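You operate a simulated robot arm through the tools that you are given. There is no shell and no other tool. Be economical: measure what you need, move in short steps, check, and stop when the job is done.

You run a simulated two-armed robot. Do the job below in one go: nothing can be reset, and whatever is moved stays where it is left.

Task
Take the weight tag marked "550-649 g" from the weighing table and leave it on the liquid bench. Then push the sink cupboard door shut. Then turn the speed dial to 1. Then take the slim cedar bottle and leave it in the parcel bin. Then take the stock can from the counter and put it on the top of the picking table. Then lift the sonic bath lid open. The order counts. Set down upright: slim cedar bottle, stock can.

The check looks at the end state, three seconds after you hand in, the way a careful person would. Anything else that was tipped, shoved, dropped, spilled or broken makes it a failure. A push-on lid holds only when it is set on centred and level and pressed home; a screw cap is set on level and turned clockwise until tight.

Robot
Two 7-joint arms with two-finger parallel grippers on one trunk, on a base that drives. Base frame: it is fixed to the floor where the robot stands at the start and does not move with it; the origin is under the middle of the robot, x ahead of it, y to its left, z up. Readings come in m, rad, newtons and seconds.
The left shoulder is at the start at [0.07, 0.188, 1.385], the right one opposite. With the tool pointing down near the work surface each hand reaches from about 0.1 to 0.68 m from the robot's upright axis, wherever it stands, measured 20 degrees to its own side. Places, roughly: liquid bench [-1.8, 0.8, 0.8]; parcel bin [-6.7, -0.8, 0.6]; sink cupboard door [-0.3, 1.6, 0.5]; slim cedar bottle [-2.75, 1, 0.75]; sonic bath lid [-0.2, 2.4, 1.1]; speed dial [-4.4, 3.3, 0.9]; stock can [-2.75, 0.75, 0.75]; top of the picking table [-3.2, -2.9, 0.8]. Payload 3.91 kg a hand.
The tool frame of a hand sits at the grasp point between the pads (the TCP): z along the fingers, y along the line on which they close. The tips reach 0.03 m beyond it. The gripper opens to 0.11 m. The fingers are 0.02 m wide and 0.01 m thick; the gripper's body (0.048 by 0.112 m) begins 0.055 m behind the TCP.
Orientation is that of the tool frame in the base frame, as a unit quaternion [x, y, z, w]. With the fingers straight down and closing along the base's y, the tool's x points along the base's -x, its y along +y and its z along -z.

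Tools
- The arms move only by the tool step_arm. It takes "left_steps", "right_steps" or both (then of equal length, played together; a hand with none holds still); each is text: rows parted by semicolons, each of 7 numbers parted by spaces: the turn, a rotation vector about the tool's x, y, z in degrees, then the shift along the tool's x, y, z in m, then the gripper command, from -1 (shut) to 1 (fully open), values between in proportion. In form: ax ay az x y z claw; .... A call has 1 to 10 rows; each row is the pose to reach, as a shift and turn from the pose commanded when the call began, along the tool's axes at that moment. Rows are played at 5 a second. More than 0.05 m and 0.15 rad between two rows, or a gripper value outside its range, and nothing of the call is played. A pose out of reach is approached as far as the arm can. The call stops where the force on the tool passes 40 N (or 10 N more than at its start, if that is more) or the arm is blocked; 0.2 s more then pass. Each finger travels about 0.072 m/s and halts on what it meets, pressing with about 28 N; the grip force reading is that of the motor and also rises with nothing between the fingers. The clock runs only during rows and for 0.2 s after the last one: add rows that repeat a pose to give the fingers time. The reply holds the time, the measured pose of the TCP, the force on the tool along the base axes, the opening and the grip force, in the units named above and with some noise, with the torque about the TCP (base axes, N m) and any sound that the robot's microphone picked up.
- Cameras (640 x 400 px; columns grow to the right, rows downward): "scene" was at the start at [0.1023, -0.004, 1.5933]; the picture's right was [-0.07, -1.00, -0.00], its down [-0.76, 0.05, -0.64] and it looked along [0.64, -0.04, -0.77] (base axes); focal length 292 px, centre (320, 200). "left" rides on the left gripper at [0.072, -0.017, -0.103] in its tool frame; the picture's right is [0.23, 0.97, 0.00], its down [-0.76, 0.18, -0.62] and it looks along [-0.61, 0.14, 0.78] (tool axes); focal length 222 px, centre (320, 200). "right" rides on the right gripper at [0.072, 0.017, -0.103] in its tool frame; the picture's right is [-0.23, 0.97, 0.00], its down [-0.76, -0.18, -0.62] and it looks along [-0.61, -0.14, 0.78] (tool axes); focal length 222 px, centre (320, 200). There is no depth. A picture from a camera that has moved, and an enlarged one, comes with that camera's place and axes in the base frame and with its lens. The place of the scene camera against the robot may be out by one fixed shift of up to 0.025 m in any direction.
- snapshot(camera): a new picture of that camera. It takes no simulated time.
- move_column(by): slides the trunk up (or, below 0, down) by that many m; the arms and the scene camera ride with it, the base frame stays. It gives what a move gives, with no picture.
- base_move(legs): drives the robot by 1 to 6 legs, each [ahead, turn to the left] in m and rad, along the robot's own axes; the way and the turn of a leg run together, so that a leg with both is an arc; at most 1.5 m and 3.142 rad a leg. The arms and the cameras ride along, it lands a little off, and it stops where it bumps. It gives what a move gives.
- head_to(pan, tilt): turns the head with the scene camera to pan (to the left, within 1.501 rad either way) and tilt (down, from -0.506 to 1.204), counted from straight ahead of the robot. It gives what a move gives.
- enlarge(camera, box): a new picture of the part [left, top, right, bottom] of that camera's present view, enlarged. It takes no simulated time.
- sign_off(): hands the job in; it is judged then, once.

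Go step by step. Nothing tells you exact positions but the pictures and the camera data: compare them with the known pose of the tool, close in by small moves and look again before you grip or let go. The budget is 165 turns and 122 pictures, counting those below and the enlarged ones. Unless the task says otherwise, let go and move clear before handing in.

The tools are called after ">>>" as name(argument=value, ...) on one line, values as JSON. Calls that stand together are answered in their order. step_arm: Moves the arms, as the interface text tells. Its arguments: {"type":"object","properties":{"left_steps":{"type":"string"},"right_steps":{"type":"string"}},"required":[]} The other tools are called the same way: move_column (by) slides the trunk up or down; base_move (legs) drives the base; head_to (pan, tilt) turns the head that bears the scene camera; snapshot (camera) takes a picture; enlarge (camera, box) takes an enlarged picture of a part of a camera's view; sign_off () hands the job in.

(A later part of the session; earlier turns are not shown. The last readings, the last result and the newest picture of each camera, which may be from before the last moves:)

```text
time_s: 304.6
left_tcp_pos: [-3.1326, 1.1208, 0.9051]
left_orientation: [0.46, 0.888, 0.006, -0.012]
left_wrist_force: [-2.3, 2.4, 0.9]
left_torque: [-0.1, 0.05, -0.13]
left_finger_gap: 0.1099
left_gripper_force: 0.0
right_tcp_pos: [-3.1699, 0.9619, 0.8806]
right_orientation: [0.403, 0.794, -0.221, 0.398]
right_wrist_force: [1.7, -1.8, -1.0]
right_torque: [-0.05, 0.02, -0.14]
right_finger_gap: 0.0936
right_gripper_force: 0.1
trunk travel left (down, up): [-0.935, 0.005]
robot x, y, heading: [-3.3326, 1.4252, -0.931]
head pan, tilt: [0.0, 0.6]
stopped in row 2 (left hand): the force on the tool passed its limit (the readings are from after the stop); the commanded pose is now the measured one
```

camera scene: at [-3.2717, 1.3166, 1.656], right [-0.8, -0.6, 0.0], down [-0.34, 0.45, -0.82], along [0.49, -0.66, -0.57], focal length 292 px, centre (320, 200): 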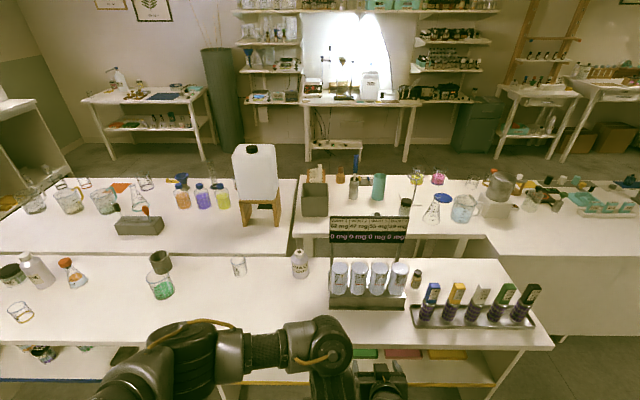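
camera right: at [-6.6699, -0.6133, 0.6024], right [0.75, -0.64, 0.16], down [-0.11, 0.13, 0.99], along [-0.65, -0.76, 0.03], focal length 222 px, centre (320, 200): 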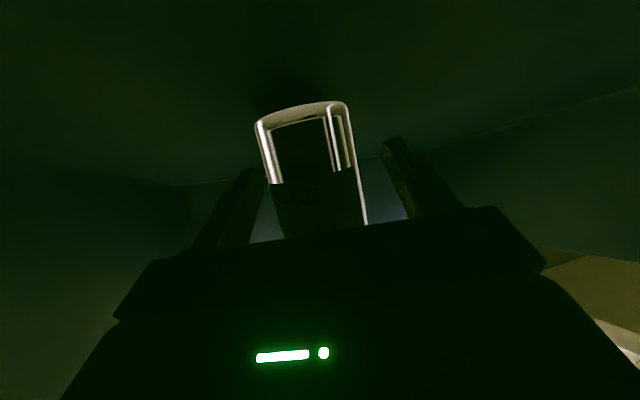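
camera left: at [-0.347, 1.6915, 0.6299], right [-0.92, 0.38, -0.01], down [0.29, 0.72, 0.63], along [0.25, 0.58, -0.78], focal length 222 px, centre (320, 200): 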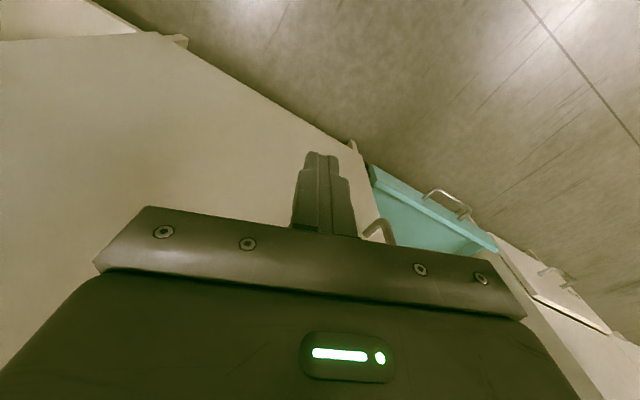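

The two hands touched. I move the right hand to the right first, then back.

>>> step_arm(right_steps="0 0 0 -0.01 -0.03 0.01 0.7;0 0 0 -0.01 -0.07 0.01 0.7;0 0 0 -0.01 -0.11 0.01 0.7;0 0 0 0.01 -0.14 -0.02 0.7;0 0 0 0.03 -0.15 -0.055 0.7;0 0 0 0.05 -0.15 -0.095 0.7;0 0 0 0.07 -0.15 -0.135 0.7")

>>> step_arm(left_steps="0 0 1 0 0.01 0 1;0 0 1 0 0.01 0 1")

>>> base_move(legs=[[0.25, 0]])

>>> head_to(pan=0.0, tilt=0.8)

>>> snapshot(camera="scene")

```text
time_s: 306.2
left_tcp_pos: [-3.1322, 1.1216, 0.9054]
left_orientation: [0.458, 0.889, 0.005, -0.013]
left_wrist_force: [-0.7, 0.5, -0.1]
left_torque: [-0.03, -0.01, -0.02]
left_finger_gap: 0.1098
left_gripper_force: 0.2
right_tcp_pos: [-3.3811, 1.0016, 0.9048]
right_orientation: [0.402, 0.794, -0.22, 0.399]
right_wrist_force: [0.2, -0.1, 0.7]
right_torque: [-0.05, 0.01, 0.01]
right_finger_gap: 0.0935
right_gripper_force: 0.0
trunk travel left (down, up): [-0.935, 0.005]
robot x, y, heading: [-3.3285, 1.4244, -0.934]
head pan, tilt: [0.0, 0.6]
```

```text
time_s: 306.8
left_tcp_pos: [-3.124, 1.1242, 0.9049]
left_orientation: [0.467, 0.884, 0.005, -0.014]
left_wrist_force: [0.8, -0.3, 0.4]
left_torque: [-0.02, -0.01, -0.01]
left_finger_gap: 0.11
left_gripper_force: 0.0
right_tcp_pos: [-3.3802, 1.0004, 0.9039]
right_orientation: [0.402, 0.794, -0.22, 0.399]
right_wrist_force: [0.0, -0.4, -0.5]
right_torque: [-0.01, -0.07, -0.01]
right_finger_gap: 0.0938
right_gripper_force: 0.1
trunk travel left (down, up): [-0.935, 0.005]
robot x, y, heading: [-3.3256, 1.4247, -0.937]
head pan, tilt: [0.0, 0.6]
```

```text
time_s: 308.6
left_tcp_pos: [-2.9717, 0.9227, 0.9049]
left_orientation: [0.465, 0.885, 0.007, -0.014]
left_wrist_force: [-0.7, -0.5, -0.5]
left_torque: [0.0, 0.03, 0.0]
left_finger_gap: 0.1101
left_gripper_force: 0.0
right_tcp_pos: [-3.2265, 0.7973, 0.904]
right_orientation: [0.401, 0.795, -0.22, 0.399]
right_wrist_force: [-0.2, -1.0, -0.2]
right_torque: [-0.01, 0.01, 0.03]
right_finger_gap: 0.0934
right_gripper_force: 0.0
trunk travel left (down, up): [-0.935, 0.005]
robot x, y, heading: [-3.1759, 1.2239, -0.929]
head pan, tilt: [0.0, 0.6]
```

```text
time_s: 309.3
left_tcp_pos: [-2.9717, 0.9221, 0.9038]
left_orientation: [0.465, 0.885, 0.007, -0.014]
left_wrist_force: [-0.2, 0.6, -1.0]
left_torque: [-0.01, 0.01, 0.02]
left_finger_gap: 0.1097
left_gripper_force: 0.1
right_tcp_pos: [-3.2263, 0.7959, 0.9042]
right_orientation: [0.402, 0.795, -0.22, 0.397]
right_wrist_force: [0.0, -0.4, 0.1]
right_torque: [-0.01, -0.03, -0.02]
right_finger_gap: 0.0936
right_gripper_force: 0.0
trunk travel left (down, up): [-0.935, 0.005]
robot x, y, heading: [-3.1813, 1.225, -0.928]
head pan, tilt: [0.0, 0.799]
```

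```text
18 pictures are left
camera scene: at [-3.1243, 1.1193, 1.6391], right [-0.8, -0.6, 0.0], down [-0.43, 0.57, -0.7], along [0.42, -0.56, -0.72], focal length 292 px, centre (320, 200)
```

scene: 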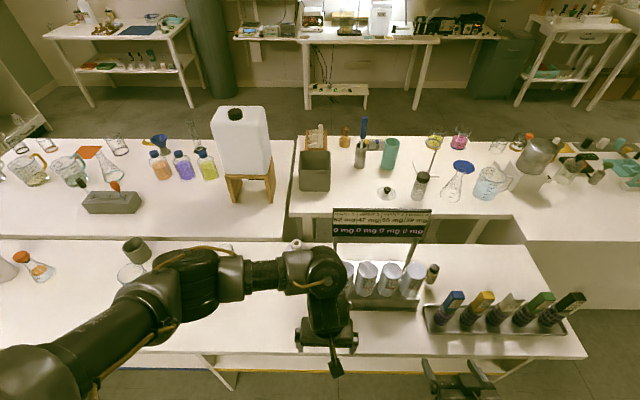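

The can's top shows just behind the left wrist. I close 8 cm more, line the left hand up and lower it to grip height in front of the can.

>>> base_move(legs=[[0.08, 0]])

>>> step_arm(left_steps="0 0 0 -0.02 0.03 0 1;0 0 0 -0.05 0.06 0 1;0 0 0 -0.08 0.085 0.01 1;0 0 0 -0.1 0.087 0.035 1;0 0 0 -0.1 0.087 0.055 1;0 0 0 -0.1 0.087 0.055 1")

>>> snapshot(camera="left")

```text
time_s: 310.4
left_tcp_pos: [-2.9269, 0.8639, 0.905]
left_orientation: [0.465, 0.885, 0.005, -0.013]
left_wrist_force: [-0.2, -0.2, -0.2]
left_torque: [-0.02, -0.03, 0.0]
left_finger_gap: 0.1099
left_gripper_force: 0.1
right_tcp_pos: [-3.1807, 0.7375, 0.9048]
right_orientation: [0.401, 0.795, -0.22, 0.399]
right_wrist_force: [-0.1, -0.2, -0.1]
right_torque: [-0.02, 0.04, 0.0]
right_finger_gap: 0.0932
right_gripper_force: 0.0
trunk travel left (down, up): [-0.935, 0.005]
robot x, y, heading: [-3.1353, 1.1589, -0.93]
head pan, tilt: [0.0, 0.799]
```

```text
time_s: 311.8
left_tcp_pos: [-2.7948, 0.8314, 0.8447]
left_orientation: [0.464, 0.885, 0.006, -0.015]
left_wrist_force: [0.4, -0.1, 0.4]
left_torque: [0.03, -0.02, 0.03]
left_finger_gap: 0.1102
left_gripper_force: 0.2
right_tcp_pos: [-3.1799, 0.7339, 0.9038]
right_orientation: [0.401, 0.796, -0.219, 0.398]
right_wrist_force: [-0.4, 0.0, 0.4]
right_torque: [-0.01, 0.02, -0.01]
right_finger_gap: 0.0935
right_gripper_force: 0.0
trunk travel left (down, up): [-0.935, 0.005]
robot x, y, heading: [-3.1329, 1.1597, -0.929]
head pan, tilt: [0.0, 0.799]
```

```text
17 pictures are left
camera left: at [-2.8489, 0.8792, 0.9522], right [0.67, 0.74, 0.0], down [0.59, -0.54, 0.6], along [0.45, -0.4, -0.8], focal length 222 px, centre (320, 200)
```

left: 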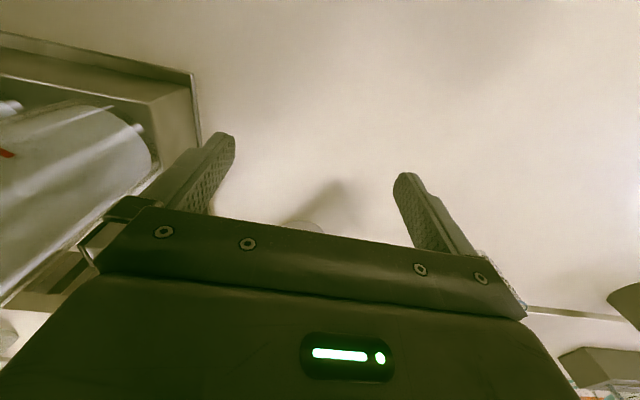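

The can's near base edge is just ahead at about (-2.72, 0.74), centre near (-2.70, 0.714). I advance 15 cm with the fingers slightly narrowed to stay off the rack.

>>> step_arm(left_steps="0 0 0 0 0.0115 0 0.72;0 0 0 -0.04 0.0115 0 0.72;0 0 0 -0.08 0.0115 0 0.72;0 0 0 -0.11 0.0115 0 0.72;0 0 0 -0.11 0.0115 0 0.72")

>>> snapshot(camera="left")

```text
time_s: 313.0
left_tcp_pos: [-2.7252, 0.7485, 0.8435]
left_orientation: [0.465, 0.885, 0.006, -0.015]
left_wrist_force: [0.5, 0.3, 0.2]
left_torque: [-0.05, 0.03, 0.0]
left_finger_gap: 0.0948
left_gripper_force: 0.0
right_tcp_pos: [-3.1792, 0.7355, 0.9037]
right_orientation: [0.401, 0.795, -0.22, 0.398]
right_wrist_force: [0.7, 0.6, 0.2]
right_torque: [0.02, 0.0, -0.02]
right_finger_gap: 0.0936
right_gripper_force: 0.0
trunk travel left (down, up): [-0.935, 0.005]
robot x, y, heading: [-3.1317, 1.1606, -0.929]
head pan, tilt: [0.0, 0.799]
```

```text
16 pictures are left
camera left: at [-2.7799, 0.7962, 0.9499], right [0.67, 0.74, 0.0], down [0.59, -0.54, 0.6], along [0.44, -0.4, -0.8], focal length 222 px, centre (320, 200)
```

left: 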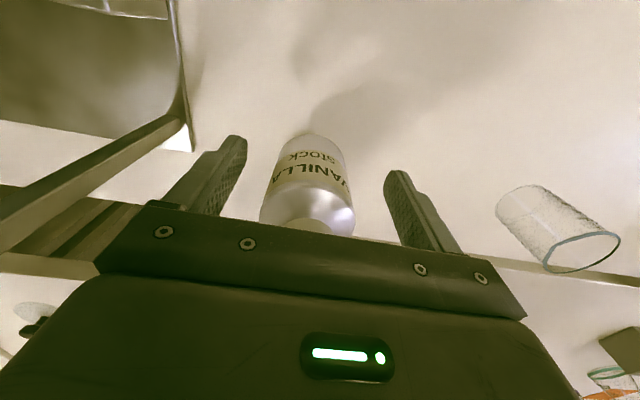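

The can sits between the fingers. I advance the last 3.5 cm and close.

>>> step_arm(left_steps="0 0 0 -0.012 -0.003 -0.006 0.72;0 0 0 -0.024 -0.006 -0.006 0.72;0 0 0 -0.036 -0.006 -0.006 0.72;0 0 0 -0.036 -0.006 -0.006 0.4;0 0 0 -0.036 -0.006 -0.006 -0.3;0 0 0 -0.036 -0.006 -0.006 -1;0 0 0 -0.036 -0.006 -0.006 -1")

>>> snapshot(camera="left")

```text
time_s: 314.6
left_tcp_pos: [-2.7167, 0.7183, 0.8512]
left_orientation: [0.464, 0.886, 0.007, -0.014]
left_wrist_force: [0.6, 1.4, 0.0]
left_torque: [0.1, 0.03, 0.0]
left_finger_gap: 0.0642
left_gripper_force: 27.7
left hand out of reach, approached as far as the arm can: row 3, 4, 5, 6, 7
right_tcp_pos: [-3.1799, 0.7347, 0.903]
right_orientation: [0.401, 0.795, -0.22, 0.398]
right_wrist_force: [0.3, -0.5, -0.5]
right_torque: [0.02, 0.01, 0.0]
right_finger_gap: 0.0933
right_gripper_force: 0.0
trunk travel left (down, up): [-0.935, 0.005]
robot x, y, heading: [-3.134, 1.1638, -0.924]
head pan, tilt: [0.0, 0.799]
```

```text
15 pictures are left
camera left: at [-2.7699, 0.7662, 0.9575], right [0.67, 0.74, 0.0], down [0.59, -0.54, 0.6], along [0.45, -0.4, -0.8], focal length 222 px, centre (320, 200)
```

left: 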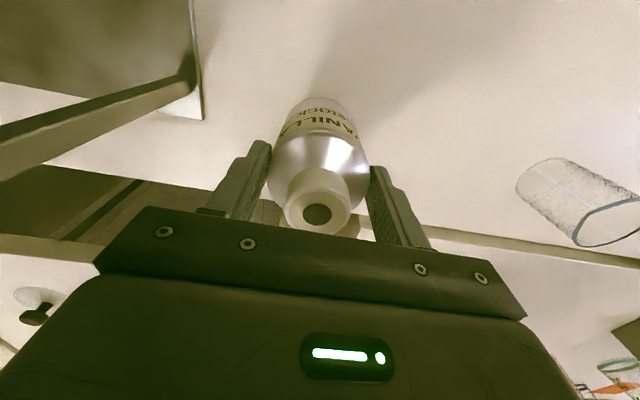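

The can is gripped. I lift it and draw it back.

>>> step_arm(left_steps="0 0 0 0.005 0 -0.015 -1;0 0 0 0.01 0 -0.03 -1;0 0 0 0.03 0 -0.045 -1;0 0 0 0.06 0 -0.055 -1;0 0 0 0.1 0 -0.055 -1;0 0 0 0.14 0 -0.055 -1;0 0 0 0.18 0 -0.055 -1;0 0 0 0.21 0 -0.055 -1")

>>> snapshot(camera="left")

```text
time_s: 316.3
left_tcp_pos: [-2.7599, 0.9032, 0.901]
left_orientation: [0.455, 0.889, 0.054, 0.019]
left_wrist_force: [-1.0, 1.8, -4.4]
left_torque: [-0.04, -0.02, -0.01]
left_finger_gap: 0.0643
left_gripper_force: 28.4
right_tcp_pos: [-3.1827, 0.7377, 0.9054]
right_orientation: [0.402, 0.794, -0.221, 0.398]
right_wrist_force: [-0.3, 0.8, 0.3]
right_torque: [0.0, -0.02, 0.01]
right_finger_gap: 0.0934
right_gripper_force: 0.0
trunk travel left (down, up): [-0.935, 0.005]
robot x, y, heading: [-3.1321, 1.1631, -0.926]
head pan, tilt: [0.0, 0.799]
stopped in row 8 (left hand): the force on the tool passed its limit (the readings are from after the stop); the commanded pose is now the measured one
```

```text
14 pictures are left
camera left: at [-2.8251, 0.9442, 1.0042], right [0.65, 0.75, 0.11], down [0.54, -0.56, 0.63], along [0.53, -0.35, -0.77], focal length 222 px, centre (320, 200)
```

left: 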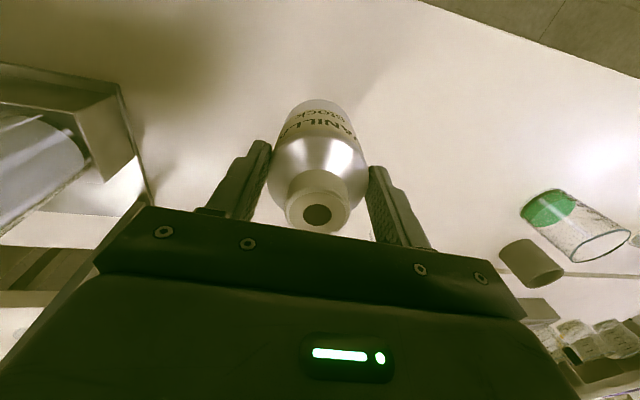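

The can is lifted and held; the wrist brushed its own arm and tilted 6 degrees. I shift right, level it, then back away.

>>> step_arm(left_steps="3 0 0 -0.01 -0.03 0 -1;6.5 0 0 -0.01 -0.06 0 -1;6.5 0 0 0.0 -0.09 0 -1;6.5 0 0 0.0 -0.09 0 -1")

>>> base_move(legs=[[-0.45, 0]])

```text
time_s: 317.3
left_tcp_pos: [-2.8274, 0.8454, 0.8871]
left_orientation: [0.453, 0.891, 0.004, -0.01]
left_wrist_force: [0.0, 0.1, -4.3]
left_torque: [0.03, 0.0, 0.03]
left_finger_gap: 0.0642
left_gripper_force: 28.0
right_tcp_pos: [-3.179, 0.7345, 0.9029]
right_orientation: [0.401, 0.795, -0.22, 0.398]
right_wrist_force: [-0.2, 0.7, -0.7]
right_torque: [0.02, 0.0, 0.0]
right_finger_gap: 0.0937
right_gripper_force: 0.0
trunk travel left (down, up): [-0.935, 0.005]
robot x, y, heading: [-3.132, 1.1585, -0.927]
head pan, tilt: [0.0, 0.799]
```

```text
time_s: 320.0
left_tcp_pos: [-3.0944, 1.2009, 0.8866]
left_orientation: [0.452, 0.892, 0.005, -0.01]
left_wrist_force: [-0.9, 0.2, -4.6]
left_torque: [0.02, -0.03, 0.01]
left_finger_gap: 0.0643
left_gripper_force: 28.2
right_tcp_pos: [-3.4449, 1.0879, 0.9021]
right_orientation: [0.399, 0.797, -0.218, 0.398]
right_wrist_force: [0.4, -0.4, 0.5]
right_torque: [0.02, 0.01, -0.01]
right_finger_gap: 0.0933
right_gripper_force: 0.0
trunk travel left (down, up): [-0.935, 0.005]
robot x, y, heading: [-3.3997, 1.5181, -0.919]
head pan, tilt: [0.0, 0.799]
```

The can is secure and upright. I drive back through the corridor toward the picking table.

>>> base_move(legs=[[0, -1.231], [1.06, 0], [0, -0.1], [0.667, 0], [0, -0.18], [1.0, 0]])

>>> base_move(legs=[[0, 1.523]])

>>> head_to(pan=0.0, tilt=0.45)

>>> snapshot(camera="scene")

```text
time_s: 337.7
left_tcp_pos: [-5.5506, -0.7162, 0.8865]
left_orientation: [0.949, 0.315, 0.01, -0.003]
left_wrist_force: [0.0, -0.3, -3.5]
left_torque: [-0.01, -0.02, 0.01]
left_finger_gap: 0.0642
left_gripper_force: 27.9
right_tcp_pos: [-5.6675, -0.367, 0.9044]
right_orientation: [0.844, 0.285, -0.436, 0.13]
right_wrist_force: [-0.8, 0.5, -0.5]
right_torque: [0.01, 0.0, 0.02]
right_finger_gap: 0.0936
right_gripper_force: 0.2
trunk travel left (down, up): [-0.935, 0.005]
robot x, y, heading: [-5.2414, -0.4105, -2.486]
head pan, tilt: [0.0, 0.799]
```

```text
time_s: 341.9
left_tcp_pos: [-4.9366, -0.7238, 0.886]
left_orientation: [0.454, 0.891, 0.005, -0.009]
left_wrist_force: [-0.9, 0.9, -4.6]
left_torque: [0.03, 0.01, 0.01]
left_finger_gap: 0.0644
left_gripper_force: 28.0
right_tcp_pos: [-5.2878, -0.8366, 0.9034]
right_orientation: [0.401, 0.795, -0.22, 0.398]
right_wrist_force: [0.3, 0.1, 0.5]
right_torque: [0.01, 0.01, 0.01]
right_finger_gap: 0.0936
right_gripper_force: 0.1
trunk travel left (down, up): [-0.935, 0.005]
robot x, y, heading: [-5.2393, -0.4107, -0.93]
head pan, tilt: [0.0, 0.799]
```

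```text
time_s: 342.7
left_tcp_pos: [-4.9355, -0.7247, 0.8862]
left_orientation: [0.454, 0.891, 0.005, -0.01]
left_wrist_force: [0.1, -1.4, -3.9]
left_torque: [0.02, 0.02, -0.01]
left_finger_gap: 0.0643
left_gripper_force: 28.1
right_tcp_pos: [-5.2872, -0.8359, 0.9034]
right_orientation: [0.401, 0.795, -0.22, 0.398]
right_wrist_force: [0.1, -0.3, -0.4]
right_torque: [-0.02, 0.03, 0.01]
right_finger_gap: 0.0936
right_gripper_force: 0.0
trunk travel left (down, up): [-0.935, 0.005]
robot x, y, heading: [-5.2419, -0.4081, -0.924]
head pan, tilt: [0.0, 0.45]
```

```text
13 pictures are left
camera scene: at [-5.179, -0.522, 1.6694], right [-0.8, -0.6, 0.0], down [-0.26, 0.35, -0.9], along [0.54, -0.72, -0.44], focal length 292 px, centre (320, 200)
```

scene: 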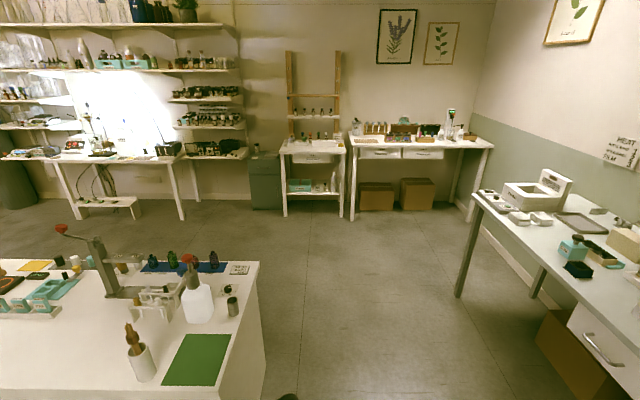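

The picking table is the small one ahead with the ladder shelf behind. I drive up to it.

>>> base_move(legs=[[0, -0.02], [1.08, 0], [1.08, 0], [0, 0.036]])

>>> head_to(pan=0.0, tilt=0.75)

>>> snapshot(camera="scene")

```text
time_s: 354.1
left_tcp_pos: [-3.6337, -2.4376, 0.8867]
left_orientation: [0.435, 0.9, 0.004, -0.01]
left_wrist_force: [-0.3, -0.4, -4.8]
left_torque: [0.05, 0.04, -0.01]
left_finger_gap: 0.0643
left_gripper_force: 28.0
right_tcp_pos: [-3.9796, -2.5655, 0.9022]
right_orientation: [0.385, 0.803, -0.211, 0.403]
right_wrist_force: [-0.1, 0.6, 0.4]
right_torque: [0.01, -0.03, 0.01]
right_finger_gap: 0.0935
right_gripper_force: 0.0
trunk travel left (down, up): [-0.935, 0.005]
robot x, y, heading: [-3.9498, -2.1373, -0.884]
head pan, tilt: [0.0, 0.45]
```

```text
time_s: 354.9
left_tcp_pos: [-3.6325, -2.4374, 0.8855]
left_orientation: [0.435, 0.9, 0.004, -0.01]
left_wrist_force: [1.3, 0.1, -4.7]
left_torque: [0.0, -0.01, -0.02]
left_finger_gap: 0.0642
left_gripper_force: 28.0
right_tcp_pos: [-3.9797, -2.5649, 0.9036]
right_orientation: [0.384, 0.803, -0.211, 0.403]
right_wrist_force: [0.4, -0.1, -0.5]
right_torque: [-0.01, 0.01, 0.0]
right_finger_gap: 0.0935
right_gripper_force: 0.0
trunk travel left (down, up): [-0.935, 0.005]
robot x, y, heading: [-3.9522, -2.1354, -0.891]
head pan, tilt: [0.0, 0.75]
```

```text
12 pictures are left
camera scene: at [-3.8895, -2.2385, 1.6431], right [-0.77, -0.63, 0.0], down [-0.43, 0.53, -0.73], along [0.46, -0.57, -0.68], focal length 292 px, centre (320, 200)
```

scene: 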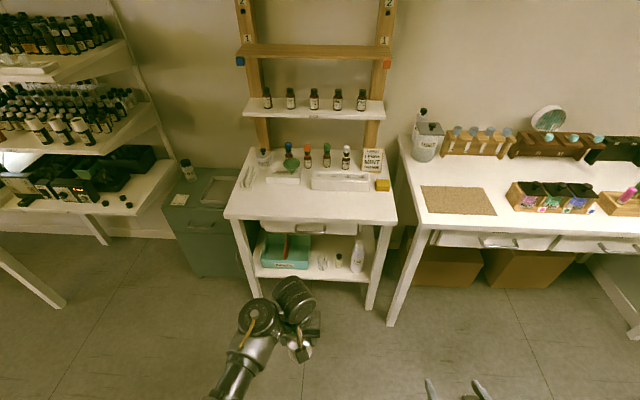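

The front strip of the picking table top is free. I raise the can first, drive closer, and look from the hand.

>>> step_arm(left_steps="0 0 0 -0.03 0 -0.02 -1;0 0 0 -0.05 0 -0.04 -1;0 0 0 -0.06 0 -0.06 -1;0 0 0 -0.06 0 -0.06 -1")

>>> base_move(legs=[[0.42, 0], [0, 0.07]])

>>> snapshot(camera="scene")

```text
time_s: 356.1
left_tcp_pos: [-3.5747, -2.4656, 0.9337]
left_orientation: [0.428, 0.903, 0.026, -0.004]
left_wrist_force: [0.0, -0.2, -4.1]
left_torque: [0.04, 0.04, 0.03]
left_finger_gap: 0.0642
left_gripper_force: 27.8
right_tcp_pos: [-3.9794, -2.566, 0.9031]
right_orientation: [0.384, 0.804, -0.211, 0.402]
right_wrist_force: [-0.7, 0.1, -0.2]
right_torque: [-0.03, -0.02, 0.02]
right_finger_gap: 0.0933
right_gripper_force: 0.0
trunk travel left (down, up): [-0.935, 0.005]
robot x, y, heading: [-3.948, -2.1363, -0.888]
head pan, tilt: [0.0, 0.75]
stopped in row 4 (left hand): the arm was blocked; the commanded pose is now the measured one
```

```text
time_s: 359.1
left_tcp_pos: [-3.2861, -2.7551, 0.9333]
left_orientation: [0.392, 0.919, 0.026, -0.003]
left_wrist_force: [0.0, -0.1, -4.4]
left_torque: [0.02, -0.01, 0.01]
left_finger_gap: 0.0644
left_gripper_force: 28.1
right_tcp_pos: [-3.684, -2.8861, 0.9037]
right_orientation: [0.352, 0.818, -0.195, 0.411]
right_wrist_force: [0.1, -0.4, 0.5]
right_torque: [-0.02, -0.03, -0.02]
right_finger_gap: 0.0935
right_gripper_force: 0.0
trunk travel left (down, up): [-0.935, 0.005]
robot x, y, heading: [-3.6873, -2.4574, -0.802]
head pan, tilt: [0.0, 0.75]
```

```text
11 pictures are left
camera scene: at [-3.6205, -2.5506, 1.6432], right [-0.72, -0.69, 0.0], down [-0.47, 0.49, -0.73], along [0.51, -0.53, -0.68], focal length 292 px, centre (320, 200)
```

scene: 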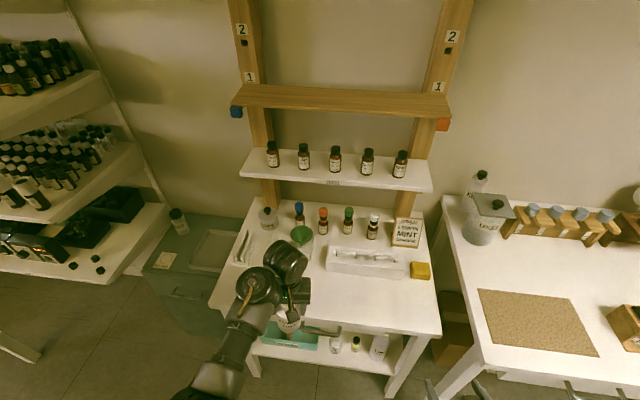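

I bring the can over the free front spot at about (-3.225, -2.855), level it, and lower a little.

>>> step_arm(left_steps="1.3 0 0 -0.038 -0.008 0 -1;2.6 0 0 -0.076 -0.017 0 -1;2.6 0 0 -0.114 -0.025 0 -1;2.6 0 0 -0.114 -0.025 0.015 -1;2.6 0 0 -0.114 -0.025 0.028 -1;2.6 0 0 -0.114 -0.025 0.028 -1")

>>> snapshot(camera="left")

```text
time_s: 360.5
left_tcp_pos: [-3.2257, -2.8522, 0.9023]
left_orientation: [0.392, 0.92, 0.003, -0.01]
left_wrist_force: [3.1, 0.3, 16.2]
left_torque: [0.27, -0.01, -0.02]
left_finger_gap: 0.0644
left_gripper_force: 27.8
right_tcp_pos: [-3.6816, -2.885, 0.9041]
right_orientation: [0.353, 0.818, -0.195, 0.411]
right_wrist_force: [-1.0, 0.8, 0.0]
right_torque: [-0.02, -0.02, 0.01]
right_finger_gap: 0.0936
right_gripper_force: 0.1
trunk travel left (down, up): [-0.935, 0.005]
robot x, y, heading: [-3.688, -2.4548, -0.802]
head pan, tilt: [0.0, 0.75]
```

```text
10 pictures are left
camera left: at [-3.2874, -2.8135, 1.0077], right [0.54, 0.84, 0.0], down [0.67, -0.44, 0.6], along [0.51, -0.33, -0.8], focal length 222 px, centre (320, 200)
```

left: 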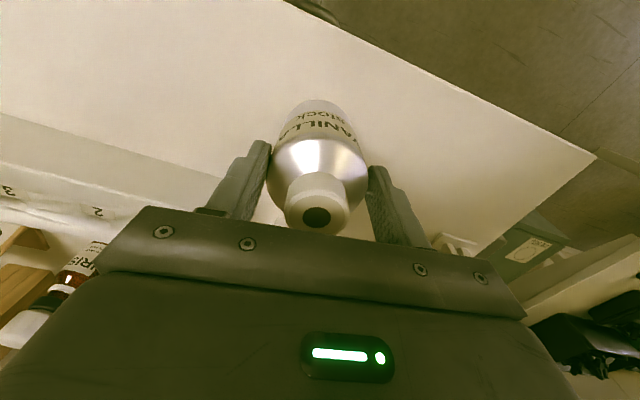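

The can rests on the top (surface about z 0.80), well inside the edges. I ease off, open, and draw the hand straight back.

>>> step_arm(left_steps="0 0 0 0 0 -0.002 -1;0 0 0 0 0 -0.002 0.3;0 0 0 0 0 -0.002 0.75;0 0 0 0 0 -0.002 0.85;0 0 0 0.03 0 -0.003 0.85;0 0 0 0.06 0 -0.003 0.85;0 0 0 0.1 0 -0.003 0.85;0 0 0 0.14 0 -0.003 0.85")

>>> base_move(legs=[[-0.4, 0]])

>>> snapshot(camera="scene")

```text
time_s: 362.3
left_tcp_pos: [-3.3219, -2.7494, 0.9091]
left_orientation: [0.392, 0.92, 0.004, -0.012]
left_wrist_force: [-0.5, 0.2, 1.0]
left_torque: [-0.01, -0.03, -0.05]
left_finger_gap: 0.1014
left_gripper_force: 0.1
right_tcp_pos: [-3.6822, -2.884, 0.9045]
right_orientation: [0.352, 0.817, -0.196, 0.412]
right_wrist_force: [0.8, 0.1, 0.9]
right_torque: [-0.04, -0.01, -0.01]
right_finger_gap: 0.0935
right_gripper_force: 0.0
trunk travel left (down, up): [-0.935, 0.005]
robot x, y, heading: [-3.6887, -2.4572, -0.806]
head pan, tilt: [0.0, 0.75]
```

```text
time_s: 364.8
left_tcp_pos: [-3.5974, -2.4636, 0.9065]
left_orientation: [0.392, 0.92, 0.005, -0.013]
left_wrist_force: [-0.1, 0.4, 0.6]
left_torque: [0.02, 0.01, 0.0]
left_finger_gap: 0.1017
left_gripper_force: 0.1
right_tcp_pos: [-3.9568, -2.5981, 0.9028]
right_orientation: [0.352, 0.818, -0.195, 0.41]
right_wrist_force: [0.1, 0.8, -1.1]
right_torque: [-0.04, 0.0, 0.01]
right_finger_gap: 0.0935
right_gripper_force: 0.2
trunk travel left (down, up): [-0.935, 0.005]
robot x, y, heading: [-3.9644, -2.1667, -0.809]
head pan, tilt: [0.0, 0.75]
```

```text
9 pictures are left
camera scene: at [-3.8932, -2.2641, 1.643], right [-0.72, -0.69, 0.0], down [-0.47, 0.49, -0.73], along [0.51, -0.53, -0.68], focal length 292 px, centre (320, 200)
```

scene: 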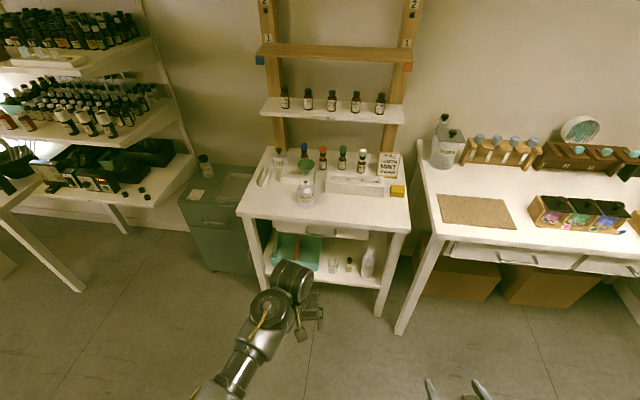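

The can stands upright on the picking table. Last: the sonic bath lid by the sink. I drive along the aisle toward that end.

>>> base_move(legs=[[0, 1.472], [1.4, 0], [1.4, 0], [1.2, 0]])

```text
time_s: 387.5
left_tcp_pos: [-0.4888, 0.5907, 0.9066]
left_orientation: [-0.333, 0.943, -0.005, -0.013]
left_wrist_force: [-0.5, 0.0, -0.6]
left_torque: [0.02, 0.0, 0.0]
left_finger_gap: 0.1018
left_gripper_force: 0.1
right_tcp_pos: [-0.3858, 0.2202, 0.9023]
right_orientation: [-0.292, 0.841, 0.134, 0.435]
right_wrist_force: [0.3, 0.1, -0.6]
right_torque: [-0.01, 0.02, 0.04]
right_finger_gap: 0.0936
right_gripper_force: 0.1
trunk travel left (down, up): [-0.935, 0.005]
robot x, y, heading: [-0.8163, 0.2518, 0.681]
head pan, tilt: [0.0, 0.75]
```

>>> base_move(legs=[[0, 0.621], [0.92, 0], [0, 0.932], [0.72, 0], [0, -1.571]])

>>> head_to(pan=0.0, tilt=0.55)

>>> snapshot(camera="scene")

```text
time_s: 403.7
left_tcp_pos: [-0.6408, 2.0182, 0.907]
left_orientation: [-0.298, 0.954, -0.005, -0.013]
left_wrist_force: [-0.7, 0.1, -0.1]
left_torque: [-0.02, 0.02, 0.0]
left_finger_gap: 0.1021
left_gripper_force: 0.0
right_tcp_pos: [-0.5637, 1.6415, 0.9037]
right_orientation: [-0.262, 0.851, 0.118, 0.439]
right_wrist_force: [0.3, 0.5, -0.8]
right_torque: [0.0, -0.02, -0.03]
right_finger_gap: 0.0936
right_gripper_force: 0.0
trunk travel left (down, up): [-0.935, 0.005]
robot x, y, heading: [-0.9886, 1.7074, 0.607]
head pan, tilt: [0.0, 0.75]
```

```text
time_s: 404.4
left_tcp_pos: [-0.6402, 2.0183, 0.9069]
left_orientation: [-0.298, 0.954, -0.004, -0.013]
left_wrist_force: [0.1, 0.3, -0.3]
left_torque: [-0.01, -0.01, -0.03]
left_finger_gap: 0.1017
left_gripper_force: 0.0
right_tcp_pos: [-0.5648, 1.641, 0.9024]
right_orientation: [-0.261, 0.851, 0.117, 0.44]
right_wrist_force: [-0.6, 0.7, 0.4]
right_torque: [-0.02, 0.01, 0.02]
right_finger_gap: 0.0934
right_gripper_force: 0.1
trunk travel left (down, up): [-0.935, 0.005]
robot x, y, heading: [-0.9879, 1.7067, 0.606]
head pan, tilt: [0.0, 0.55]
```

```text
8 pictures are left
camera scene: at [-0.8985, 1.7866, 1.6605], right [0.57, -0.82, 0.0], down [-0.43, -0.3, -0.85], along [0.7, 0.48, -0.52], focal length 292 px, centre (320, 200)
```

scene: 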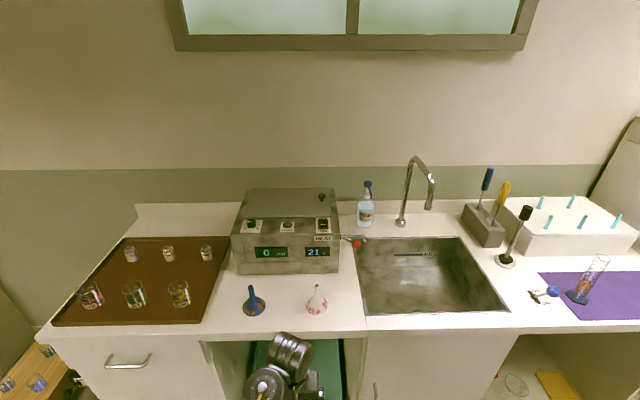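

>>> enlarge(camera="scene", box=[220, 175, 364, 285])

```text
3.64 times, centred on (292, 230) of scene
camera zoom: at [-0.8985, 1.7866, 1.6605], right [0.57, -0.82, 0.0], down [-0.43, -0.3, -0.85], along [0.7, 0.48, -0.52], focal length 1062 px, centre (422, 91)
```

zoom: 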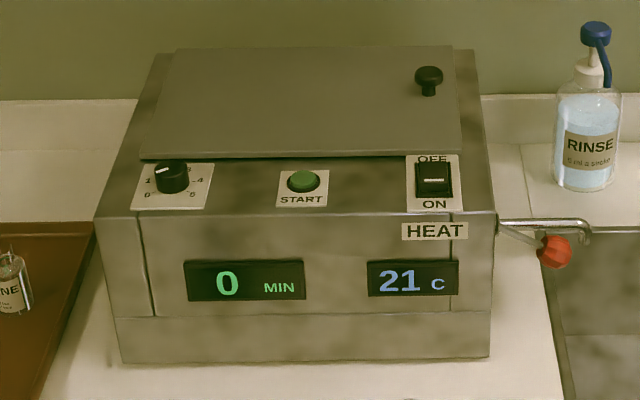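

The bath lid has a knob at the middle of its right edge near (-0.12, 2.29, 1.12), so its hinge is on the left; it must swing up and over to the left. I first raise the right hand and return it to pointing straight down.

>>> step_arm(right_steps="0 6.9 0 -0.0296 0 -0.0055 0.7;0 13.8 0 -0.0592 0 -0.011 0.7;0 20.7 0 -0.0888 0 -0.0165 0.7;0 27.6 0 -0.1184 0 -0.022 0.7;0 34.5 0 -0.148 0 -0.0275 0.7;0 41.4 0 -0.1776 0 -0.033 0.7;0 48.3 0 -0.2072 0 -0.0385 0.7;0 55 0 -0.237 0 -0.044 0.7;0 55 0 -0.237 0 -0.044 0.7")

```text
time_s: 405.7
left_tcp_pos: [-0.639, 2.0216, 0.9043]
left_orientation: [-0.298, 0.954, -0.007, -0.015]
left_wrist_force: [-0.5, 0.3, 0.1]
left_torque: [-0.03, 0.08, 0.02]
left_finger_gap: 0.102
left_gripper_force: 0.1
right_tcp_pos: [-0.4907, 1.6975, 1.051]
right_orientation: [-0.265, 0.94, 0.047, 0.209]
right_wrist_force: [74.4, 110.8, -130.2]
right_torque: [-0.91, -8.87, -7.91]
right_finger_gap: 0.0935
right_gripper_force: 0.1
right hand out of reach, approached as far as the arm can: row 3, 4, 6
trunk travel left (down, up): [-0.935, 0.005]
robot x, y, heading: [-0.9881, 1.7056, 0.605]
head pan, tilt: [0.0, 0.55]
stopped in row 6 (right hand): the force on the tool passed its limit (the readings are from after the stop); the commanded pose is now the measured one
```

The right wrist met its own forearm. I move it forward and slightly down to relieve.

>>> step_arm(right_steps="0 0 0 -0.015 0 0.018 0.7;0 0 0 -0.0426 0 0.0518 0.7;0 0 0 -0.07 0 0.06 0.7")

```text
time_s: 406.5
left_tcp_pos: [-0.6392, 2.0174, 0.9069]
left_orientation: [-0.298, 0.954, -0.004, -0.013]
left_wrist_force: [-0.1, -0.1, 0.6]
left_torque: [-0.02, 0.0, 0.03]
left_finger_gap: 0.1014
left_gripper_force: 0.0
right_tcp_pos: [-0.4211, 1.7347, 1.0229]
right_orientation: [-0.269, 0.941, 0.044, 0.2]
right_wrist_force: [0.2, 0.0, 0.4]
right_torque: [0.01, 0.01, 0.03]
right_finger_gap: 0.0936
right_gripper_force: 0.0
trunk travel left (down, up): [-0.935, 0.005]
robot x, y, heading: [-0.9917, 1.7038, 0.602]
head pan, tilt: [0.0, 0.55]
```

>>> step_arm(right_steps="0 6 0 -0.0133 0 -0.03 0.7;0 12 0 -0.0266 0 -0.06 0.7;0 18 0 -0.04 0 -0.09 0.7;0 23 0 -0.053 0 -0.119 0.7;0 23 0 -0.053 0 -0.119 0.7")

```text
time_s: 406.8
left_tcp_pos: [-0.6392, 2.0195, 0.9063]
left_orientation: [-0.299, 0.954, -0.005, -0.014]
left_wrist_force: [0.5, -0.4, -0.1]
left_torque: [-0.01, 0.02, 0.0]
left_finger_gap: 0.1017
left_gripper_force: 0.1
right_tcp_pos: [-0.4148, 1.7413, 1.042]
right_orientation: [-0.272, 0.942, 0.04, 0.193]
right_wrist_force: [37.7, 25.8, -45.5]
right_torque: [0.52, -1.81, -0.59]
right_finger_gap: 0.0935
right_gripper_force: 0.1
trunk travel left (down, up): [-0.935, 0.005]
robot x, y, heading: [-0.9868, 1.7051, 0.611]
head pan, tilt: [0.0, 0.55]
stopped in row 1 (right hand): the force on the tool passed its limit (the readings are from after the stop); the commanded pose is now the measured one
```

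Raising in this posture self-collides. I go down and forward, get the hand vertical at lower height, and then raise it as at the beginning.

>>> step_arm(right_steps="0 0 0 -0.01 0 0.03 0.7;0 0 0 -0.02 0 0.07 0.7;0 6 0 -0.03 0 0.1 0.7;0 12 0 -0.03 0 0.1 0.7;0 18 0 -0.03 0 0.1 0.7;0 23 0 -0.03 0 0.1 0.7;0 23 0 -0.03 0 0.1 0.7")

>>> step_arm(right_steps="0 0 0 0 0 -0.04 0.7;0 0 0 0 0 -0.08 0.7;0 0 0 0.01 0 -0.12 0.7;0 0 0 0.02 0 -0.16 0.7;0 0 0 0.02 0 -0.2 0.7;0 0 0 0.02 0 -0.24 0.7")

```text
time_s: 408.2
left_tcp_pos: [-0.6395, 2.0198, 0.9069]
left_orientation: [-0.298, 0.954, -0.005, -0.014]
left_wrist_force: [-0.1, -0.4, -0.4]
left_torque: [0.0, -0.02, 0.0]
left_finger_gap: 0.1018
left_gripper_force: 0.1
right_tcp_pos: [-0.3554, 1.7754, 0.9608]
right_orientation: [-0.277, 0.96, -0.008, 0.029]
right_wrist_force: [14.4, 8.2, -32.0]
right_torque: [0.22, -0.87, -0.13]
right_finger_gap: 0.0933
right_gripper_force: 0.0
trunk travel left (down, up): [-0.935, 0.005]
robot x, y, heading: [-0.9875, 1.7054, 0.604]
head pan, tilt: [0.0, 0.55]
stopped in row 6 (right hand): the force on the tool passed its limit (the readings are from after the stop); the commanded pose is now the measured one
```

```text
time_s: 408.4
left_tcp_pos: [-0.64, 2.0178, 0.9066]
left_orientation: [-0.298, 0.955, -0.004, -0.013]
left_wrist_force: [-0.4, -0.2, 0.2]
left_torque: [0.04, 0.0, -0.01]
left_finger_gap: 0.1017
left_gripper_force: 0.1
right_tcp_pos: [-0.3565, 1.7749, 0.9634]
right_orientation: [-0.279, 0.96, -0.009, 0.032]
right_wrist_force: [10.3, 5.0, -23.1]
right_torque: [0.13, -0.64, -0.09]
right_finger_gap: 0.0935
right_gripper_force: 0.0
trunk travel left (down, up): [-0.935, 0.005]
robot x, y, heading: [-0.9899, 1.7052, 0.604]
head pan, tilt: [0.0, 0.55]
stopped in row 1 (right hand): the force on the tool passed its limit (the readings are from after the stop); the commanded pose is now the measured one
```

The right wrist is free when pitched forward, so I'll work the lid with a pitched hand from the front. I pitch it again while raising, and tuck the left hand low and back.

>>> step_arm(left_steps="0 0 0 0 0 0.03 -1;0 0 0 0.01 0 0.06 -1;0 0 0 0.03 0 0.09 -1;0 0 0 0.05 0 0.12 -1;0 0 0 0.07 0 0.14 -1;0 0 0 0.09 0 0.14 -1;0 0 0 0.1 0 0.14 -1", right_steps="0 -8 0 0 0 0 0.7;0 -16 0 0 0 0 0.7;0 -24 0 0 0 -0.01 0.7;0 -32 0 0 0 -0.02 0.7;0 -40 0 0 0 -0.05 0.7;0 -48 0 0 0 -0.08 0.7;0 -52 0 0 0 -0.11 0.7")

```text
time_s: 410.1
left_tcp_pos: [-0.7264, 1.9589, 0.7708]
left_orientation: [-0.297, 0.955, -0.005, -0.013]
left_wrist_force: [-0.3, 0.2, -0.6]
left_torque: [0.0, 0.03, 0.03]
left_finger_gap: 0.0001
left_gripper_force: 28.2
right_tcp_pos: [-0.3606, 1.7753, 1.0735]
right_orientation: [-0.254, 0.849, 0.115, 0.449]
right_wrist_force: [-0.7, 0.4, 0.6]
right_torque: [0.01, 0.02, 0.02]
right_finger_gap: 0.0933
right_gripper_force: 0.0
trunk travel left (down, up): [-0.935, 0.005]
robot x, y, heading: [-0.9913, 1.706, 0.611]
head pan, tilt: [0.0, 0.55]
```

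Pitched, the right arm rises freely. I raise it further, above the bath.

>>> step_arm(right_steps="0 0 0 -0.031 0 -0.021 0.3;0 0 0 -0.062 0 -0.042 0.3;0 0 0 -0.093 0 -0.063 0.3;0 0 0 -0.124 0 -0.0845 0.3;0 0 0 -0.124 0 -0.0845 0.3")

```text
time_s: 411.2
left_tcp_pos: [-0.7254, 1.9592, 0.7698]
left_orientation: [-0.298, 0.954, -0.005, -0.013]
left_wrist_force: [-0.1, -1.2, 0.0]
left_torque: [0.01, -0.03, 0.03]
left_finger_gap: 0.0
left_gripper_force: 28.2
right_tcp_pos: [-0.3646, 1.7788, 1.2245]
right_orientation: [-0.253, 0.849, 0.114, 0.449]
right_wrist_force: [0.1, -0.2, -0.3]
right_torque: [0.02, 0.03, -0.03]
right_finger_gap: 0.0716
right_gripper_force: 0.1
trunk travel left (down, up): [-0.935, 0.005]
robot x, y, heading: [-0.9904, 1.7035, 0.606]
head pan, tilt: [0.0, 0.55]
```

>>> base_move(legs=[[0, 0.057], [0.18, 0]])

>>> step_arm(right_steps="0 0 0 0 0.04 0 0.1;0 0 0 0 0.08 0 0.1;0 0 0 0 0.12 0 0.1;0 0 0 0 0.16 0 0.1;0 0 0 0 0.2 0 0.1;0 0 0 0 0.22 0 0.1")

>>> snapshot(camera="scene")

```text
time_s: 413.2
left_tcp_pos: [-0.5977, 2.0864, 0.7706]
left_orientation: [-0.327, 0.945, -0.005, -0.013]
left_wrist_force: [-0.3, -0.2, 0.2]
left_torque: [0.01, -0.01, 0.0]
left_finger_gap: 0.0
left_gripper_force: 27.9
right_tcp_pos: [-0.2263, 1.9279, 1.2246]
right_orientation: [-0.279, 0.841, 0.128, 0.445]
right_wrist_force: [0.0, 0.6, -0.9]
right_torque: [-0.01, -0.01, -0.02]
right_finger_gap: 0.0713
right_gripper_force: 0.1
trunk travel left (down, up): [-0.935, 0.005]
robot x, y, heading: [-0.8448, 1.8176, 0.663]
head pan, tilt: [0.0, 0.55]
```

```text
time_s: 414.6
left_tcp_pos: [-0.5958, 2.0876, 0.7705]
left_orientation: [-0.326, 0.945, -0.005, -0.014]
left_wrist_force: [0.3, -0.5, 0.1]
left_torque: [0.02, 0.04, -0.02]
left_finger_gap: 0.0
left_gripper_force: 28.1
right_tcp_pos: [-0.3512, 2.1114, 1.2157]
right_orientation: [-0.279, 0.841, 0.128, 0.446]
right_wrist_force: [-0.2, -0.1, -0.4]
right_torque: [-0.05, -0.04, 0.01]
right_finger_gap: 0.0604
right_gripper_force: 0.0
trunk travel left (down, up): [-0.935, 0.005]
robot x, y, heading: [-0.8416, 1.8209, 0.666]
head pan, tilt: [0.0, 0.55]
```

```text
6 pictures are left
camera scene: at [-0.7588, 1.9081, 1.6604], right [0.62, -0.79, 0.0], down [-0.41, -0.32, -0.85], along [0.67, 0.53, -0.52], focal length 292 px, centre (320, 200)
```

scene: 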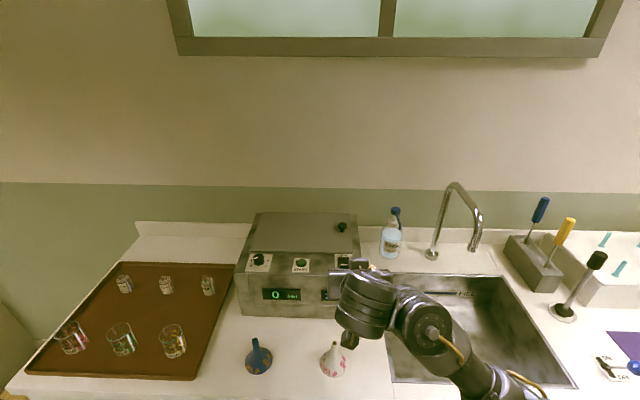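

I advance toward the knob, staying above the bath, and look with the hand camera.

>>> step_arm(right_steps="0 0 0 -0.0225 0.008 0.033 0.1;0 0 0 -0.045 0.016 0.066 0.1;0 0 0 -0.0675 0.016 0.099 0.1;0 0 0 -0.09 0.016 0.132 0.1;0 0 0 -0.1126 0.016 0.165 0.1;0 0 0 -0.0755 0.016 0.19 0.1;0 0 0 -0.0755 0.016 0.19 0.1")

>>> snapshot(camera="right")

```text
time_s: 416.2
left_tcp_pos: [-0.5973, 2.0876, 0.7708]
left_orientation: [-0.326, 0.945, -0.006, -0.014]
left_wrist_force: [0.4, 1.2, -0.2]
left_torque: [0.0, 0.0, -0.02]
left_finger_gap: 0.0
left_gripper_force: 28.3
right_tcp_pos: [-0.2015, 2.2325, 1.1679]
right_orientation: [-0.278, 0.842, 0.127, 0.445]
right_wrist_force: [0.3, 0.1, -0.3]
right_torque: [-0.02, -0.03, 0.0]
right_finger_gap: 0.0604
right_gripper_force: 0.1
trunk travel left (down, up): [-0.935, 0.005]
robot x, y, heading: [-0.8448, 1.8195, 0.665]
head pan, tilt: [0.0, 0.55]
```

```text
5 pictures are left
camera right: at [-0.3139, 2.1742, 1.1685], right [-0.47, 0.87, 0.15], down [0.02, -0.16, 0.99], along [0.88, 0.46, 0.06], focal length 222 px, centre (320, 200)
```

right: 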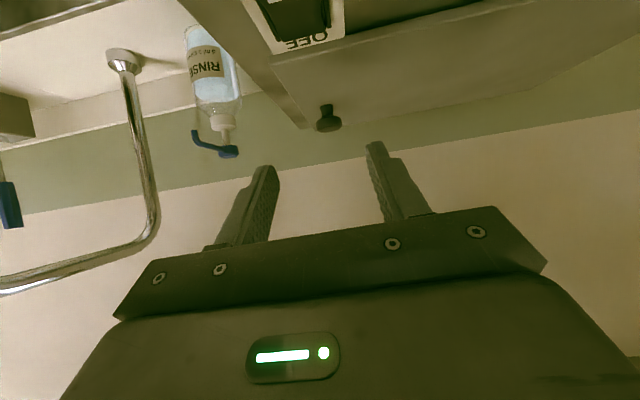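

The hand camera places the knob at (-0.125, 2.295), head near z 1.106, lid at 1.087. I go forward over it, down, and close on it.

>>> step_arm(right_steps="0 0 0 -0.025 0.003 0.0365 0.1;0 0 0 -0.0498 0.006 0.0731 0.1;0 0 0 -0.028 0.006 0.088 0.1;0 0 0 -0.006 0.006 0.1029 0.1;0 0 0 -0.006 0.006 0.1029 -0.3;0 0 0 -0.006 0.006 0.1029 -1;0 0 0 -0.006 0.006 0.1029 -1;0 0 0 -0.006 0.006 0.1029 -1")

>>> snapshot(camera="right")

```text
time_s: 418.0
left_tcp_pos: [-0.5969, 2.0874, 0.7696]
left_orientation: [-0.326, 0.945, -0.006, -0.014]
left_wrist_force: [-0.1, -0.5, 0.2]
left_torque: [-0.01, -0.01, 0.01]
left_finger_gap: 0.0
left_gripper_force: 27.9
right_tcp_pos: [-0.1339, 2.2908, 1.1175]
right_orientation: [-0.279, 0.841, 0.128, 0.445]
right_wrist_force: [-0.5, 0.3, 1.0]
right_torque: [0.04, 0.04, 0.01]
right_finger_gap: 0.0
right_gripper_force: 27.7
trunk travel left (down, up): [-0.935, 0.005]
robot x, y, heading: [-0.8466, 1.8182, 0.664]
head pan, tilt: [0.0, 0.55]
```

```text
4 pictures are left
camera right: at [-0.2459, 2.2308, 1.1159], right [-0.47, 0.87, 0.15], down [0.02, -0.16, 0.99], along [0.88, 0.46, 0.06], focal length 222 px, centre (320, 200)
```

right: 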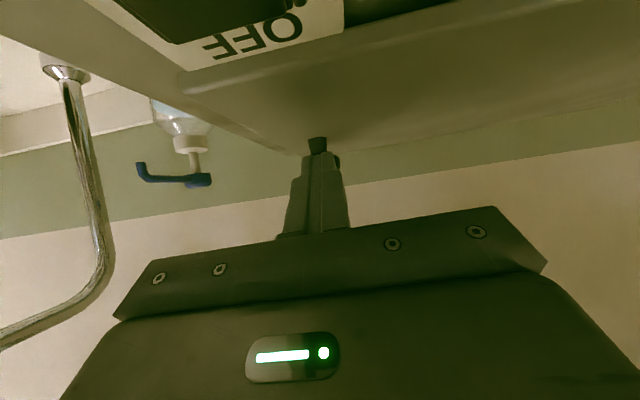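

The fingers closed short of the knob; triangulating again, it is about 5 cm farther at (-0.09, 2.318), head z 1.095. I open, move on and down, and close again.

>>> step_arm(right_steps="0 0 0 -0.0165 0 -0.0113 -1;0 0 0 -0.0165 0 -0.0113 0.1;0 0 0 -0.0165 0 -0.0113 0.1;0 0 0 -0.028 -0.002 0.006 0.1;0 0 0 -0.0401 -0.004 0.0234 0.1;0 0 0 -0.026 -0.004 0.033 0.1;0 0 0 -0.012 -0.004 0.0426 0.1;0 0 0 -0.012 -0.004 0.0426 -1;0 0 0 -0.012 -0.004 0.0426 -1;0 0 0 -0.012 -0.004 0.0426 -1")

```text
time_s: 420.2
left_tcp_pos: [-0.5915, 2.0838, 0.7698]
left_orientation: [-0.325, 0.946, -0.004, -0.014]
left_wrist_force: [0.6, -0.3, 0.1]
left_torque: [-0.01, 0.06, 0.01]
left_finger_gap: 0.0
left_gripper_force: 28.5
right_tcp_pos: [-0.1035, 2.2708, 1.1054]
right_orientation: [-0.271, 0.846, 0.129, 0.441]
right_wrist_force: [-0.6, 0.6, -1.5]
right_torque: [0.07, -0.18, -0.11]
right_finger_gap: 0.0
right_gripper_force: 37.7
right hand out of reach, approached as far as the arm can: row 4, 5, 6, 7, 8, 9, 10
trunk travel left (down, up): [-0.935, 0.005]
robot x, y, heading: [-0.8441, 1.8206, 0.663]
head pan, tilt: [0.0, 0.55]
```

The arm reached its limit. I lift the hand back a bit, tuck the left hand, and drive 5 cm closer.

>>> step_arm(left_steps="0 0 0 0.01 0 0 -1;0 0 0 0.02 0 0 -1;0 0 0 0.03 0 0 -1;0 0 0 0.03 0 0 -1", right_steps="0 0 0 -0.016 0.003 -0.015 -1;0 0 0 -0.02 0.006 -0.035 -1;0 0 0 -0.015 0.01 -0.05 0.1;0 0 0 -0.015 0.01 -0.05 0.1")

>>> base_move(legs=[[0.055, 0]])

```text
time_s: 420.6
left_tcp_pos: [-0.603, 2.0854, 0.7725]
left_orientation: [-0.326, 0.945, -0.006, -0.011]
left_wrist_force: [-0.5, -0.6, 0.3]
left_torque: [0.02, -0.04, 0.0]
left_finger_gap: 0.0003
left_gripper_force: 27.6
right_tcp_pos: [-0.117, 2.2806, 1.1249]
right_orientation: [-0.282, 0.838, 0.124, 0.451]
right_wrist_force: [0.5, -1.3, 0.8]
right_torque: [0.03, 0.05, 0.0]
right_finger_gap: 0.0
right_gripper_force: 38.1
trunk travel left (down, up): [-0.935, 0.005]
robot x, y, heading: [-0.8444, 1.8167, 0.659]
head pan, tilt: [0.0, 0.55]
stopped in row 1 (right hand): the arm was blocked; the commanded pose is now the measured one
```

```text
time_s: 421.3
left_tcp_pos: [-0.5944, 2.0879, 0.7712]
left_orientation: [-0.326, 0.945, -0.005, -0.01]
left_wrist_force: [-1.0, -0.1, 0.2]
left_torque: [0.04, -0.02, 0.03]
left_finger_gap: 0.0004
left_gripper_force: 28.4
right_tcp_pos: [-0.1118, 2.2822, 1.125]
right_orientation: [-0.28, 0.84, 0.126, 0.448]
right_wrist_force: [-18.1, -12.6, 11.7]
right_torque: [-0.03, 0.25, 0.21]
right_finger_gap: 0.0
right_gripper_force: 37.9
trunk travel left (down, up): [-0.935, 0.005]
robot x, y, heading: [-0.8365, 1.8255, 0.656]
head pan, tilt: [0.0, 0.55]
stopped in leg 1: the force on the tool passed its limit (the readings are from after the stop); the commanded pose is now the measured one
```

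The closed fingertips are touching the knob. I look.

>>> snapshot(camera="right")

```text
3 pictures are left
camera right: at [-0.2252, 2.2225, 1.1236], right [-0.47, 0.87, 0.15], down [0.02, -0.16, 0.99], along [0.88, 0.46, 0.06], focal length 222 px, centre (320, 200)
```

right: 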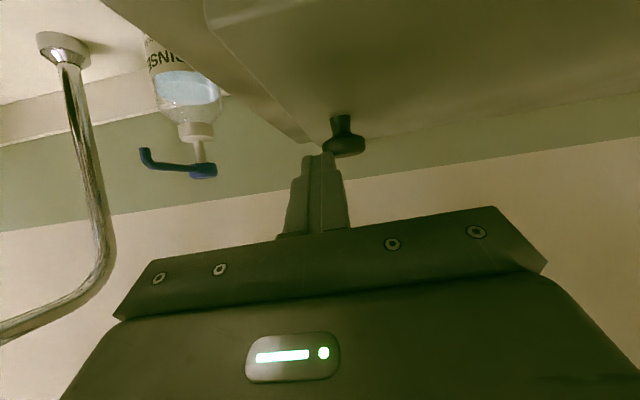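

Now the knob is clear: (-0.105, 2.309), head z about 1.10, just left of my fingertips. I back off, open, and drive 3 cm nearer.

>>> step_arm(right_steps="0 0 0 0.005 0 -0.015 -1;0 0 0 0.006 0 -0.0443 -1;0 0 0 0.006 0 -0.0443 0.1;0 0 0 0.006 0 -0.0443 0.1;0 0 0 0.006 0 -0.0443 0.1")

>>> base_move(legs=[[0.035, 0]])

```text
time_s: 422.5
left_tcp_pos: [-0.5916, 2.0893, 0.7709]
left_orientation: [-0.325, 0.946, -0.006, -0.012]
left_wrist_force: [-1.1, 0.7, 0.1]
left_torque: [0.02, 0.0, 0.0]
left_finger_gap: 0.0
left_gripper_force: 28.0
right_tcp_pos: [-0.1404, 2.2622, 1.14]
right_orientation: [-0.279, 0.842, 0.123, 0.446]
right_wrist_force: [0.2, -0.8, 0.3]
right_torque: [0.0, -0.01, 0.02]
right_finger_gap: 0.0607
right_gripper_force: 0.0
trunk travel left (down, up): [-0.935, 0.005]
robot x, y, heading: [-0.8365, 1.8253, 0.658]
head pan, tilt: [0.0, 0.55]
```

```text
time_s: 423.4
left_tcp_pos: [-0.5693, 2.1076, 0.7727]
left_orientation: [-0.325, 0.946, -0.004, -0.01]
left_wrist_force: [-0.2, 0.4, -0.1]
left_torque: [0.03, -0.05, 0.0]
left_finger_gap: 0.0
left_gripper_force: 27.5
right_tcp_pos: [-0.1187, 2.281, 1.1448]
right_orientation: [-0.279, 0.84, 0.124, 0.449]
right_wrist_force: [-1.5, -0.6, 1.3]
right_torque: [0.0, 0.02, 0.02]
right_finger_gap: 0.0606
right_gripper_force: 0.1
trunk travel left (down, up): [-0.935, 0.005]
robot x, y, heading: [-0.8054, 1.8463, 0.659]
head pan, tilt: [0.0, 0.55]
```

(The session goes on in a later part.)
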